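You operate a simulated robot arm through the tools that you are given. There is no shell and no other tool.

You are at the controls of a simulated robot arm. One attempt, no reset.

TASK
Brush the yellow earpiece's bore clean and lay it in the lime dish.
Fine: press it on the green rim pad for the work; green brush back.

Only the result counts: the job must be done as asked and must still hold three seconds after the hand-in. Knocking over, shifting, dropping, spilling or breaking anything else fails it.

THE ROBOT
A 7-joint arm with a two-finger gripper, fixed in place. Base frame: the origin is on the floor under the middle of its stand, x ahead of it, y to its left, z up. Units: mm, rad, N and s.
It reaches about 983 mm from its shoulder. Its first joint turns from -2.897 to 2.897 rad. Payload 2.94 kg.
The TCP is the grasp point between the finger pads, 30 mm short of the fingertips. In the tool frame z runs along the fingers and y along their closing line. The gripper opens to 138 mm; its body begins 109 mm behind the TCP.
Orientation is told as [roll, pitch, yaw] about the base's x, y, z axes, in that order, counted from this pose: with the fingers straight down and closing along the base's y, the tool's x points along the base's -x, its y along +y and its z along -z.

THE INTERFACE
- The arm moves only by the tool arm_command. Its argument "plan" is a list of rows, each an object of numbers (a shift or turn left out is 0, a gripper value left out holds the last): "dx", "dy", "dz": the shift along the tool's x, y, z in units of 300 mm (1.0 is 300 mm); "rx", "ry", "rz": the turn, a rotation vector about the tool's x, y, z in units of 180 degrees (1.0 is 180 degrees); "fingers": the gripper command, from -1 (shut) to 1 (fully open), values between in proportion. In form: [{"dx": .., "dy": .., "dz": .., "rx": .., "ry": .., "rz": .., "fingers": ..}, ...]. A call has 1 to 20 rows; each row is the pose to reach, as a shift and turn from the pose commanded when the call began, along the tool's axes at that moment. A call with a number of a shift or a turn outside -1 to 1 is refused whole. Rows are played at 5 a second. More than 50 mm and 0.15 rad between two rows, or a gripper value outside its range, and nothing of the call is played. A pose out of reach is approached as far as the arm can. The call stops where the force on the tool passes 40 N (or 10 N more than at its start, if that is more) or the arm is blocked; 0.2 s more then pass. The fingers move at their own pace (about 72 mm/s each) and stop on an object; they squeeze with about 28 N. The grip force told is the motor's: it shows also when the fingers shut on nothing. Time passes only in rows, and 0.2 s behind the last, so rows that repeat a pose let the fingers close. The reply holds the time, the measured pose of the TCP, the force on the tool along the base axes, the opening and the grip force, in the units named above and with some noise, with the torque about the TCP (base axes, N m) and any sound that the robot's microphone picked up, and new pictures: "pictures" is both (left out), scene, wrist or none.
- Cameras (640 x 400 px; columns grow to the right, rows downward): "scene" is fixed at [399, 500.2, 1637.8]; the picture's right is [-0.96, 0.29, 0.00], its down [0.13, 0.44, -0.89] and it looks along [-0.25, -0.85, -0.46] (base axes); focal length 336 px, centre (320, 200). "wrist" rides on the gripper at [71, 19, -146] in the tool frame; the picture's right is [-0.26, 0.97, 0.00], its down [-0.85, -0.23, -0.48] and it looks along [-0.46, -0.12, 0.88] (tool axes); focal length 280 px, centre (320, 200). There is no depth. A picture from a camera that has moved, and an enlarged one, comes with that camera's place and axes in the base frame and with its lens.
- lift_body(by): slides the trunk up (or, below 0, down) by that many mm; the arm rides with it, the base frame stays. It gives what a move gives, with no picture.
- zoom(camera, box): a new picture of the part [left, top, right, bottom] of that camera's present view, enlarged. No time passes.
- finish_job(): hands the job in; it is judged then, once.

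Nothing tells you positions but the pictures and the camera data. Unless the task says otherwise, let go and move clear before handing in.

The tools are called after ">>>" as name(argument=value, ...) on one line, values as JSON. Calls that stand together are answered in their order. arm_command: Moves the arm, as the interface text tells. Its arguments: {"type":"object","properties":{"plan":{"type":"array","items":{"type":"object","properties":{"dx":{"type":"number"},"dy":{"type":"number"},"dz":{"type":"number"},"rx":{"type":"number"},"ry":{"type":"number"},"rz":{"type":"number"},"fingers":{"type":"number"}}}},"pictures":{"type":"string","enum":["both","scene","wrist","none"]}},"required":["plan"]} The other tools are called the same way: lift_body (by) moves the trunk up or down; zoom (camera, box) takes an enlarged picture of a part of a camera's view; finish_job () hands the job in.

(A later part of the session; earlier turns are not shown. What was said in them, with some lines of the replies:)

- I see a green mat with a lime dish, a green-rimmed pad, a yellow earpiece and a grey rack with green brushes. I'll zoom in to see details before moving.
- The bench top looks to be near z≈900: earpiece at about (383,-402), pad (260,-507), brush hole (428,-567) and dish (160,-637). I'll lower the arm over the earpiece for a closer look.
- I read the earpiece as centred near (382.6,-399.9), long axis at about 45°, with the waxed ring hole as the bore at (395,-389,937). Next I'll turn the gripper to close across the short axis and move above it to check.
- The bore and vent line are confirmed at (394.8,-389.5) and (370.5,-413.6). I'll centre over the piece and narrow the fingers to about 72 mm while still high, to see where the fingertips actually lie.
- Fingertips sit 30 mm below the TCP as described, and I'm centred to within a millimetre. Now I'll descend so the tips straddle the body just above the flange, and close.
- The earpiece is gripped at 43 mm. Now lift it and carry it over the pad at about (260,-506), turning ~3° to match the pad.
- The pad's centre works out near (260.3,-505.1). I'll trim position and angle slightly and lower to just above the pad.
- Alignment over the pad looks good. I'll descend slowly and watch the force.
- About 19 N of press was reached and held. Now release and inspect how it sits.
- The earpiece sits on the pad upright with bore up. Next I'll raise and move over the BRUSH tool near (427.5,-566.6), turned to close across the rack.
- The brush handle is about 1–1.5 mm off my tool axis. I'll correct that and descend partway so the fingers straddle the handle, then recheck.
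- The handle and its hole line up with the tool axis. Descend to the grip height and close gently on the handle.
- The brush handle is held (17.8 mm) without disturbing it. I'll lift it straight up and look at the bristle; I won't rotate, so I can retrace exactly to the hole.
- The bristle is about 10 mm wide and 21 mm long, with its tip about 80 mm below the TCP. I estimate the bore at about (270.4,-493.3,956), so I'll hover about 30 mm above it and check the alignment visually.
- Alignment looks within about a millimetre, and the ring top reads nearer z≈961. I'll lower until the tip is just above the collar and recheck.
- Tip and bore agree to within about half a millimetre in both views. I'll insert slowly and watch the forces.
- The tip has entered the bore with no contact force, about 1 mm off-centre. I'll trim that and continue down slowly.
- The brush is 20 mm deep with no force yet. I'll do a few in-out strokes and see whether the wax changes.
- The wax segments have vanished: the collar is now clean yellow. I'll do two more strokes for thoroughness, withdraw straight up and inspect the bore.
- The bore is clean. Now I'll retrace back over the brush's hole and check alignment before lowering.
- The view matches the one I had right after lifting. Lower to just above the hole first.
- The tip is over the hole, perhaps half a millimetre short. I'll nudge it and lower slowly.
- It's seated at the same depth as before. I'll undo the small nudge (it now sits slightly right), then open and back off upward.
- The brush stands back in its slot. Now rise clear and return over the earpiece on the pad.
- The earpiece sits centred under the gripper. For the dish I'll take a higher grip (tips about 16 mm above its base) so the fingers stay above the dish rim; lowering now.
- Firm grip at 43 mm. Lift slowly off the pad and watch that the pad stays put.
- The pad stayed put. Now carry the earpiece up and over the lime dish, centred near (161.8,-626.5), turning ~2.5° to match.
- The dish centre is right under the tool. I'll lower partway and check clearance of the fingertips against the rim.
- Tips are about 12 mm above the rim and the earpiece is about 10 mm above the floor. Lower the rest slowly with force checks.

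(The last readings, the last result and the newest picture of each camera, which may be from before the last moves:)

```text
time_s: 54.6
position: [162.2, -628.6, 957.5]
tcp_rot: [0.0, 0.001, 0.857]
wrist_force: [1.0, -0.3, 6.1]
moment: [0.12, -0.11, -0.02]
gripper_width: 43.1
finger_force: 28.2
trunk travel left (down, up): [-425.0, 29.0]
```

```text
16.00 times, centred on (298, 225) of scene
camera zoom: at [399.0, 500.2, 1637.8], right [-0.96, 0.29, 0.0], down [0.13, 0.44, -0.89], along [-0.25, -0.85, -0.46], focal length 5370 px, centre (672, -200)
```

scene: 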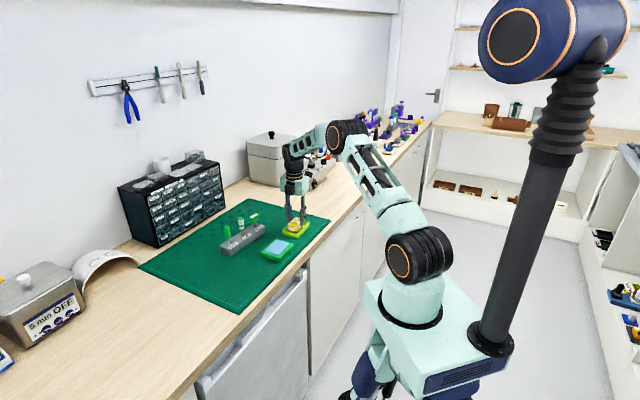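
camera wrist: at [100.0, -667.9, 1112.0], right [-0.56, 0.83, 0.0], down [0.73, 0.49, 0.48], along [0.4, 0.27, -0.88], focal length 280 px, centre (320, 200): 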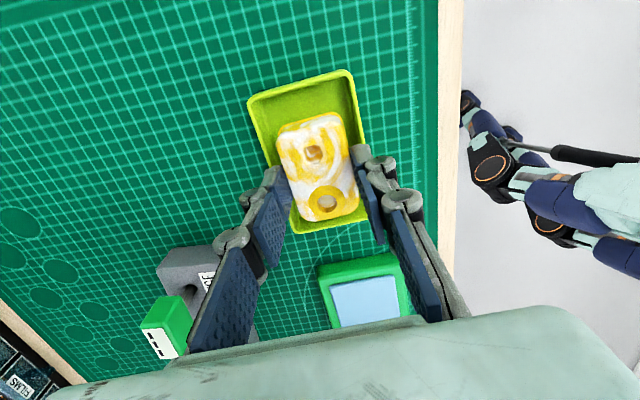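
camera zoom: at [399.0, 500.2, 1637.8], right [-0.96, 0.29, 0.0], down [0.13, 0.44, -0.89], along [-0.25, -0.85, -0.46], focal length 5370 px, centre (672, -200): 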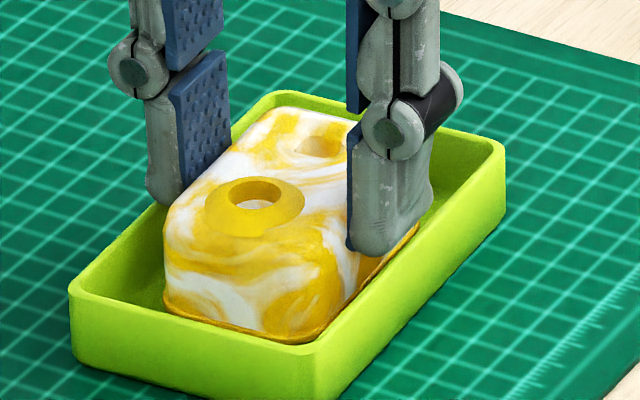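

Contact of 6 N, and its moment places it at the bore end of the earpiece — so it's touching the dish floor. I'll open just a few mm, then rise straight up.

>>> arm_command(plan=[{"dz": -0.0015, "fingers": -0.35}, {"dz": -0.0015, "fingers": -0.28}, {"dz": -0.0015, "fingers": -0.28}, {"dz": -0.01, "fingers": -0.28}, {"dz": -0.03, "fingers": -0.28}, {"dz": -0.06, "fingers": -0.2}, {"dz": -0.12, "fingers": 0.0}, {"dz": -0.2, "fingers": 0.0}, {"dz": -0.2, "fingers": 0.0}])

>>> zoom(camera="scene", box=[275, 205, 320, 245])

>>> zoom(camera="wrist", box=[220, 40, 420, 220])

>>> zoom(camera="scene", box=[195, 190, 335, 280])

```text
time_s: 56.6
position: [161.1, -626.4, 1016.0]
tcp_rot: [0.0, -0.001, 0.856]
wrist_force: [0.3, -0.6, 0.6]
moment: [0.01, -0.02, 0.02]
gripper_width: 69.2
finger_force: 0.1
trunk travel left (down, up): [-425.0, 29.0]
camera wrist: at [99.8, -667.3, 1162.1], right [-0.56, 0.83, 0.0], down [0.73, 0.49, 0.48], along [0.4, 0.27, -0.88], focal length 280 px, centre (320, 200)
```

scene: 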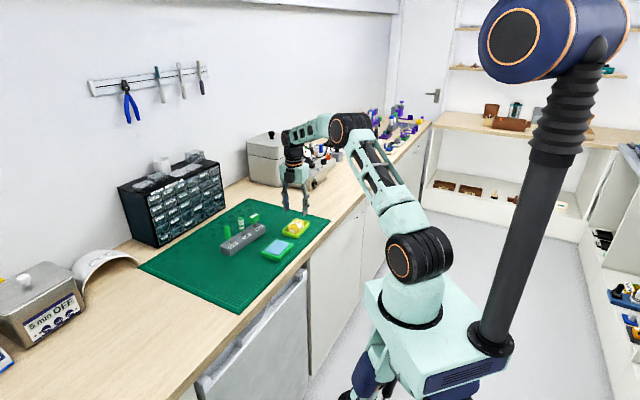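
wrist: 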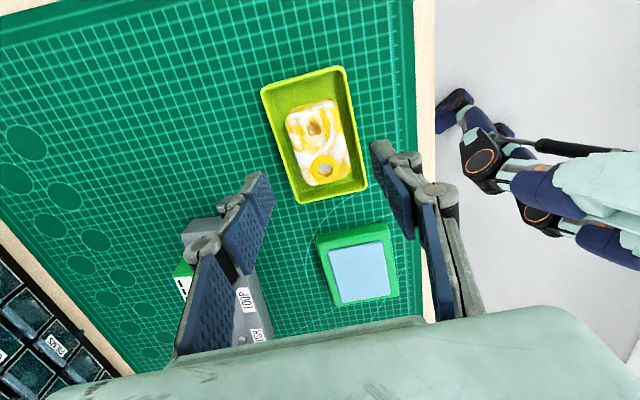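

```text
10.00 times, centred on (298, 225) of scene
camera zoom: at [399.0, 500.2, 1637.8], right [-0.96, 0.29, 0.0], down [0.13, 0.44, -0.89], along [-0.25, -0.85, -0.46], focal length 3356 px, centre (545, -50)
```

zoom: 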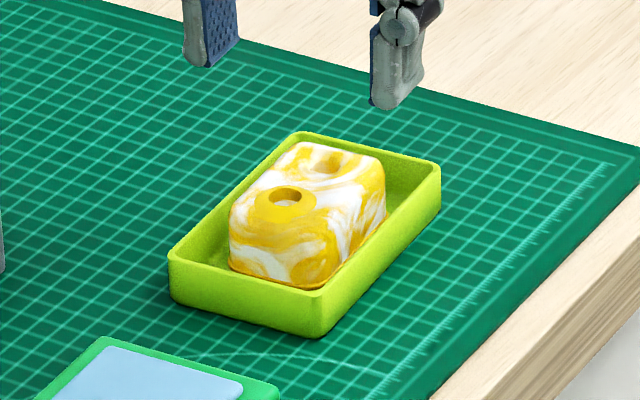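

```text
2.22 times, centred on (320, 130) of wrist
camera zoom: at [99.8, -667.3, 1162.1], right [-0.56, 0.83, 0.0], down [0.73, 0.49, 0.48], along [0.4, 0.27, -0.88], focal length 623 px, centre (320, 356)
```

zoom: 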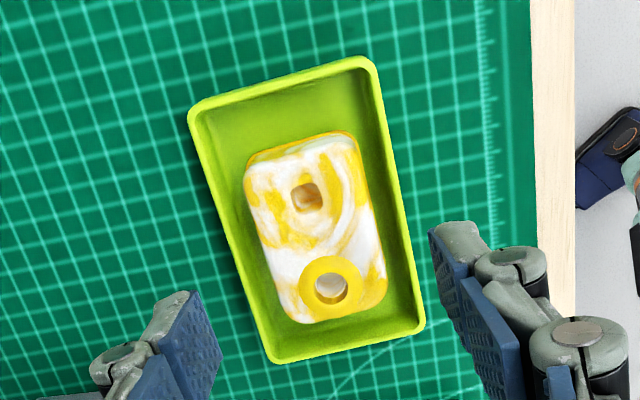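

```text
4.44 times, centred on (265, 235) of scene
camera zoom: at [399.0, 500.2, 1637.8], right [-0.96, 0.29, 0.0], down [0.13, 0.44, -0.89], along [-0.25, -0.85, -0.46], focal length 1492 px, centre (564, 44)
```

zoom: 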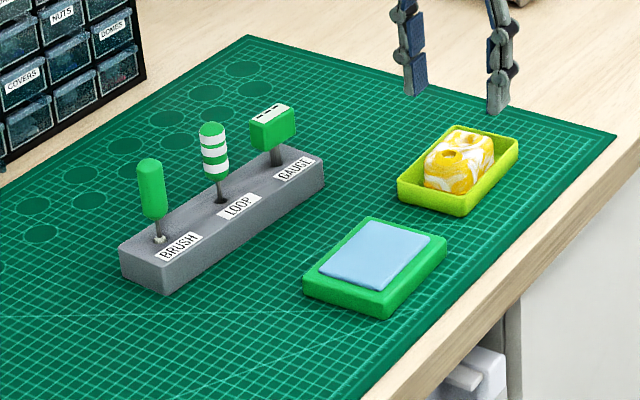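

The earpiece lies flat in the lime dish and the brush is back in its slot. I'll rise further clear and take a last look at the bore and the rack before handing in.

>>> arm_command(plan=[{"dz": -0.1}, {"dz": -0.22}, {"dz": -0.34}, {"dz": -0.4}, {"dz": -0.4}])

>>> zoom(camera="scene", box=[284, 214, 312, 236])

>>> zoom(camera="scene", box=[215, 205, 275, 255])

```text
time_s: 57.8
position: [161.2, -626.4, 1137.4]
tcp_rot: [0.0, 0.001, 0.857]
wrist_force: [0.6, -1.1, 1.1]
moment: [0.03, -0.05, 0.02]
gripper_width: 69.1
finger_force: 0.1
trunk travel left (down, up): [-425.0, 29.0]
camera wrist: at [99.9, -667.9, 1282.6], right [-0.56, 0.83, 0.0], down [0.73, 0.49, 0.48], along [0.4, 0.27, -0.88], focal length 280 px, centre (320, 200)
```

scene: 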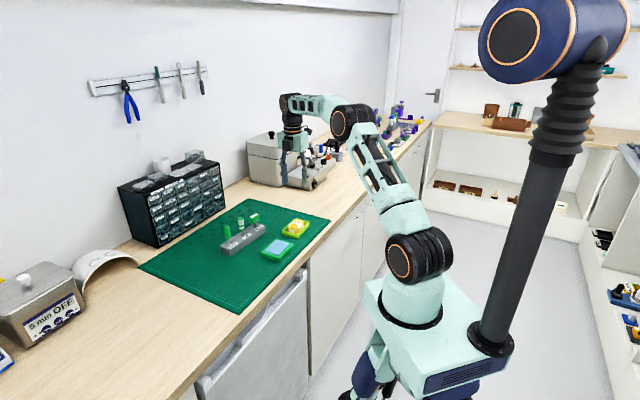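
wrist: 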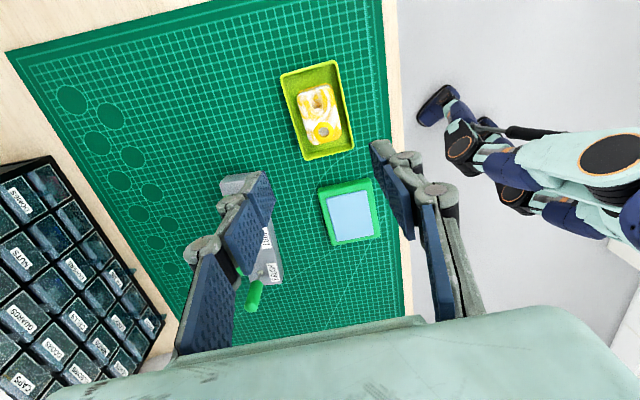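

```text
16.00 times, centred on (298, 225) of scene
camera zoom: at [399.0, 500.2, 1637.8], right [-0.96, 0.29, 0.0], down [0.13, 0.44, -0.89], along [-0.25, -0.85, -0.46], focal length 5370 px, centre (672, -200)
```

zoom: 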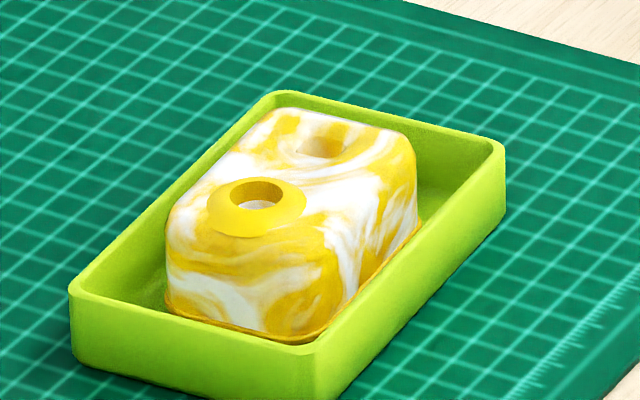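

```text
8.00 times, centred on (245, 230) of scene
camera zoom: at [399.0, 500.2, 1637.8], right [-0.96, 0.29, 0.0], down [0.13, 0.44, -0.89], along [-0.25, -0.85, -0.46], focal length 2685 px, centre (920, -40)
```

zoom: 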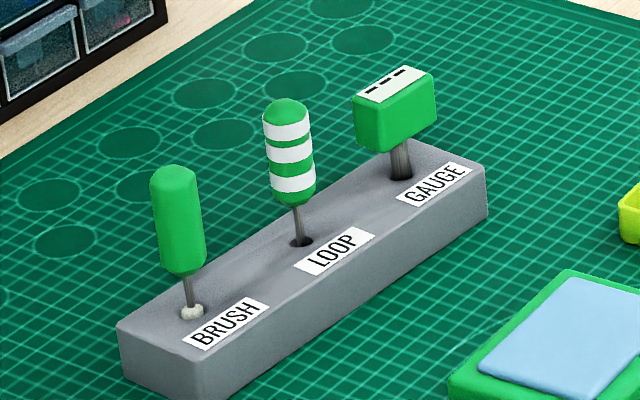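

The bore is clean, the earpiece is settled in the lime dish, the brush is back in its slot, nothing else looks disturbed and the arm is clear. I'm handing in the job.

>>> finish_job()

```text
The job is handed in.
```

I've handed the job in: the earpiece's bore is brushed clean and it's lying flat in the lime dish. I haven't had a verdict back.

- **On the pad:** I pressed the earpiece onto the green rim pad at about 19 N and let go. It stayed put while I brushed.
- **Brushing:** I ran the green brush in and out of the bore five times. The wax on the collar and inside the bore was gone when I checked the pictures afterwards.
- **Brush:** It's back upright in its BRUSH slot, at about the depth it started from.
- **Everything else:** The pad, rack, other tools and dish showed no sign of having moved in the last pictures. The gripper is open and well clear.
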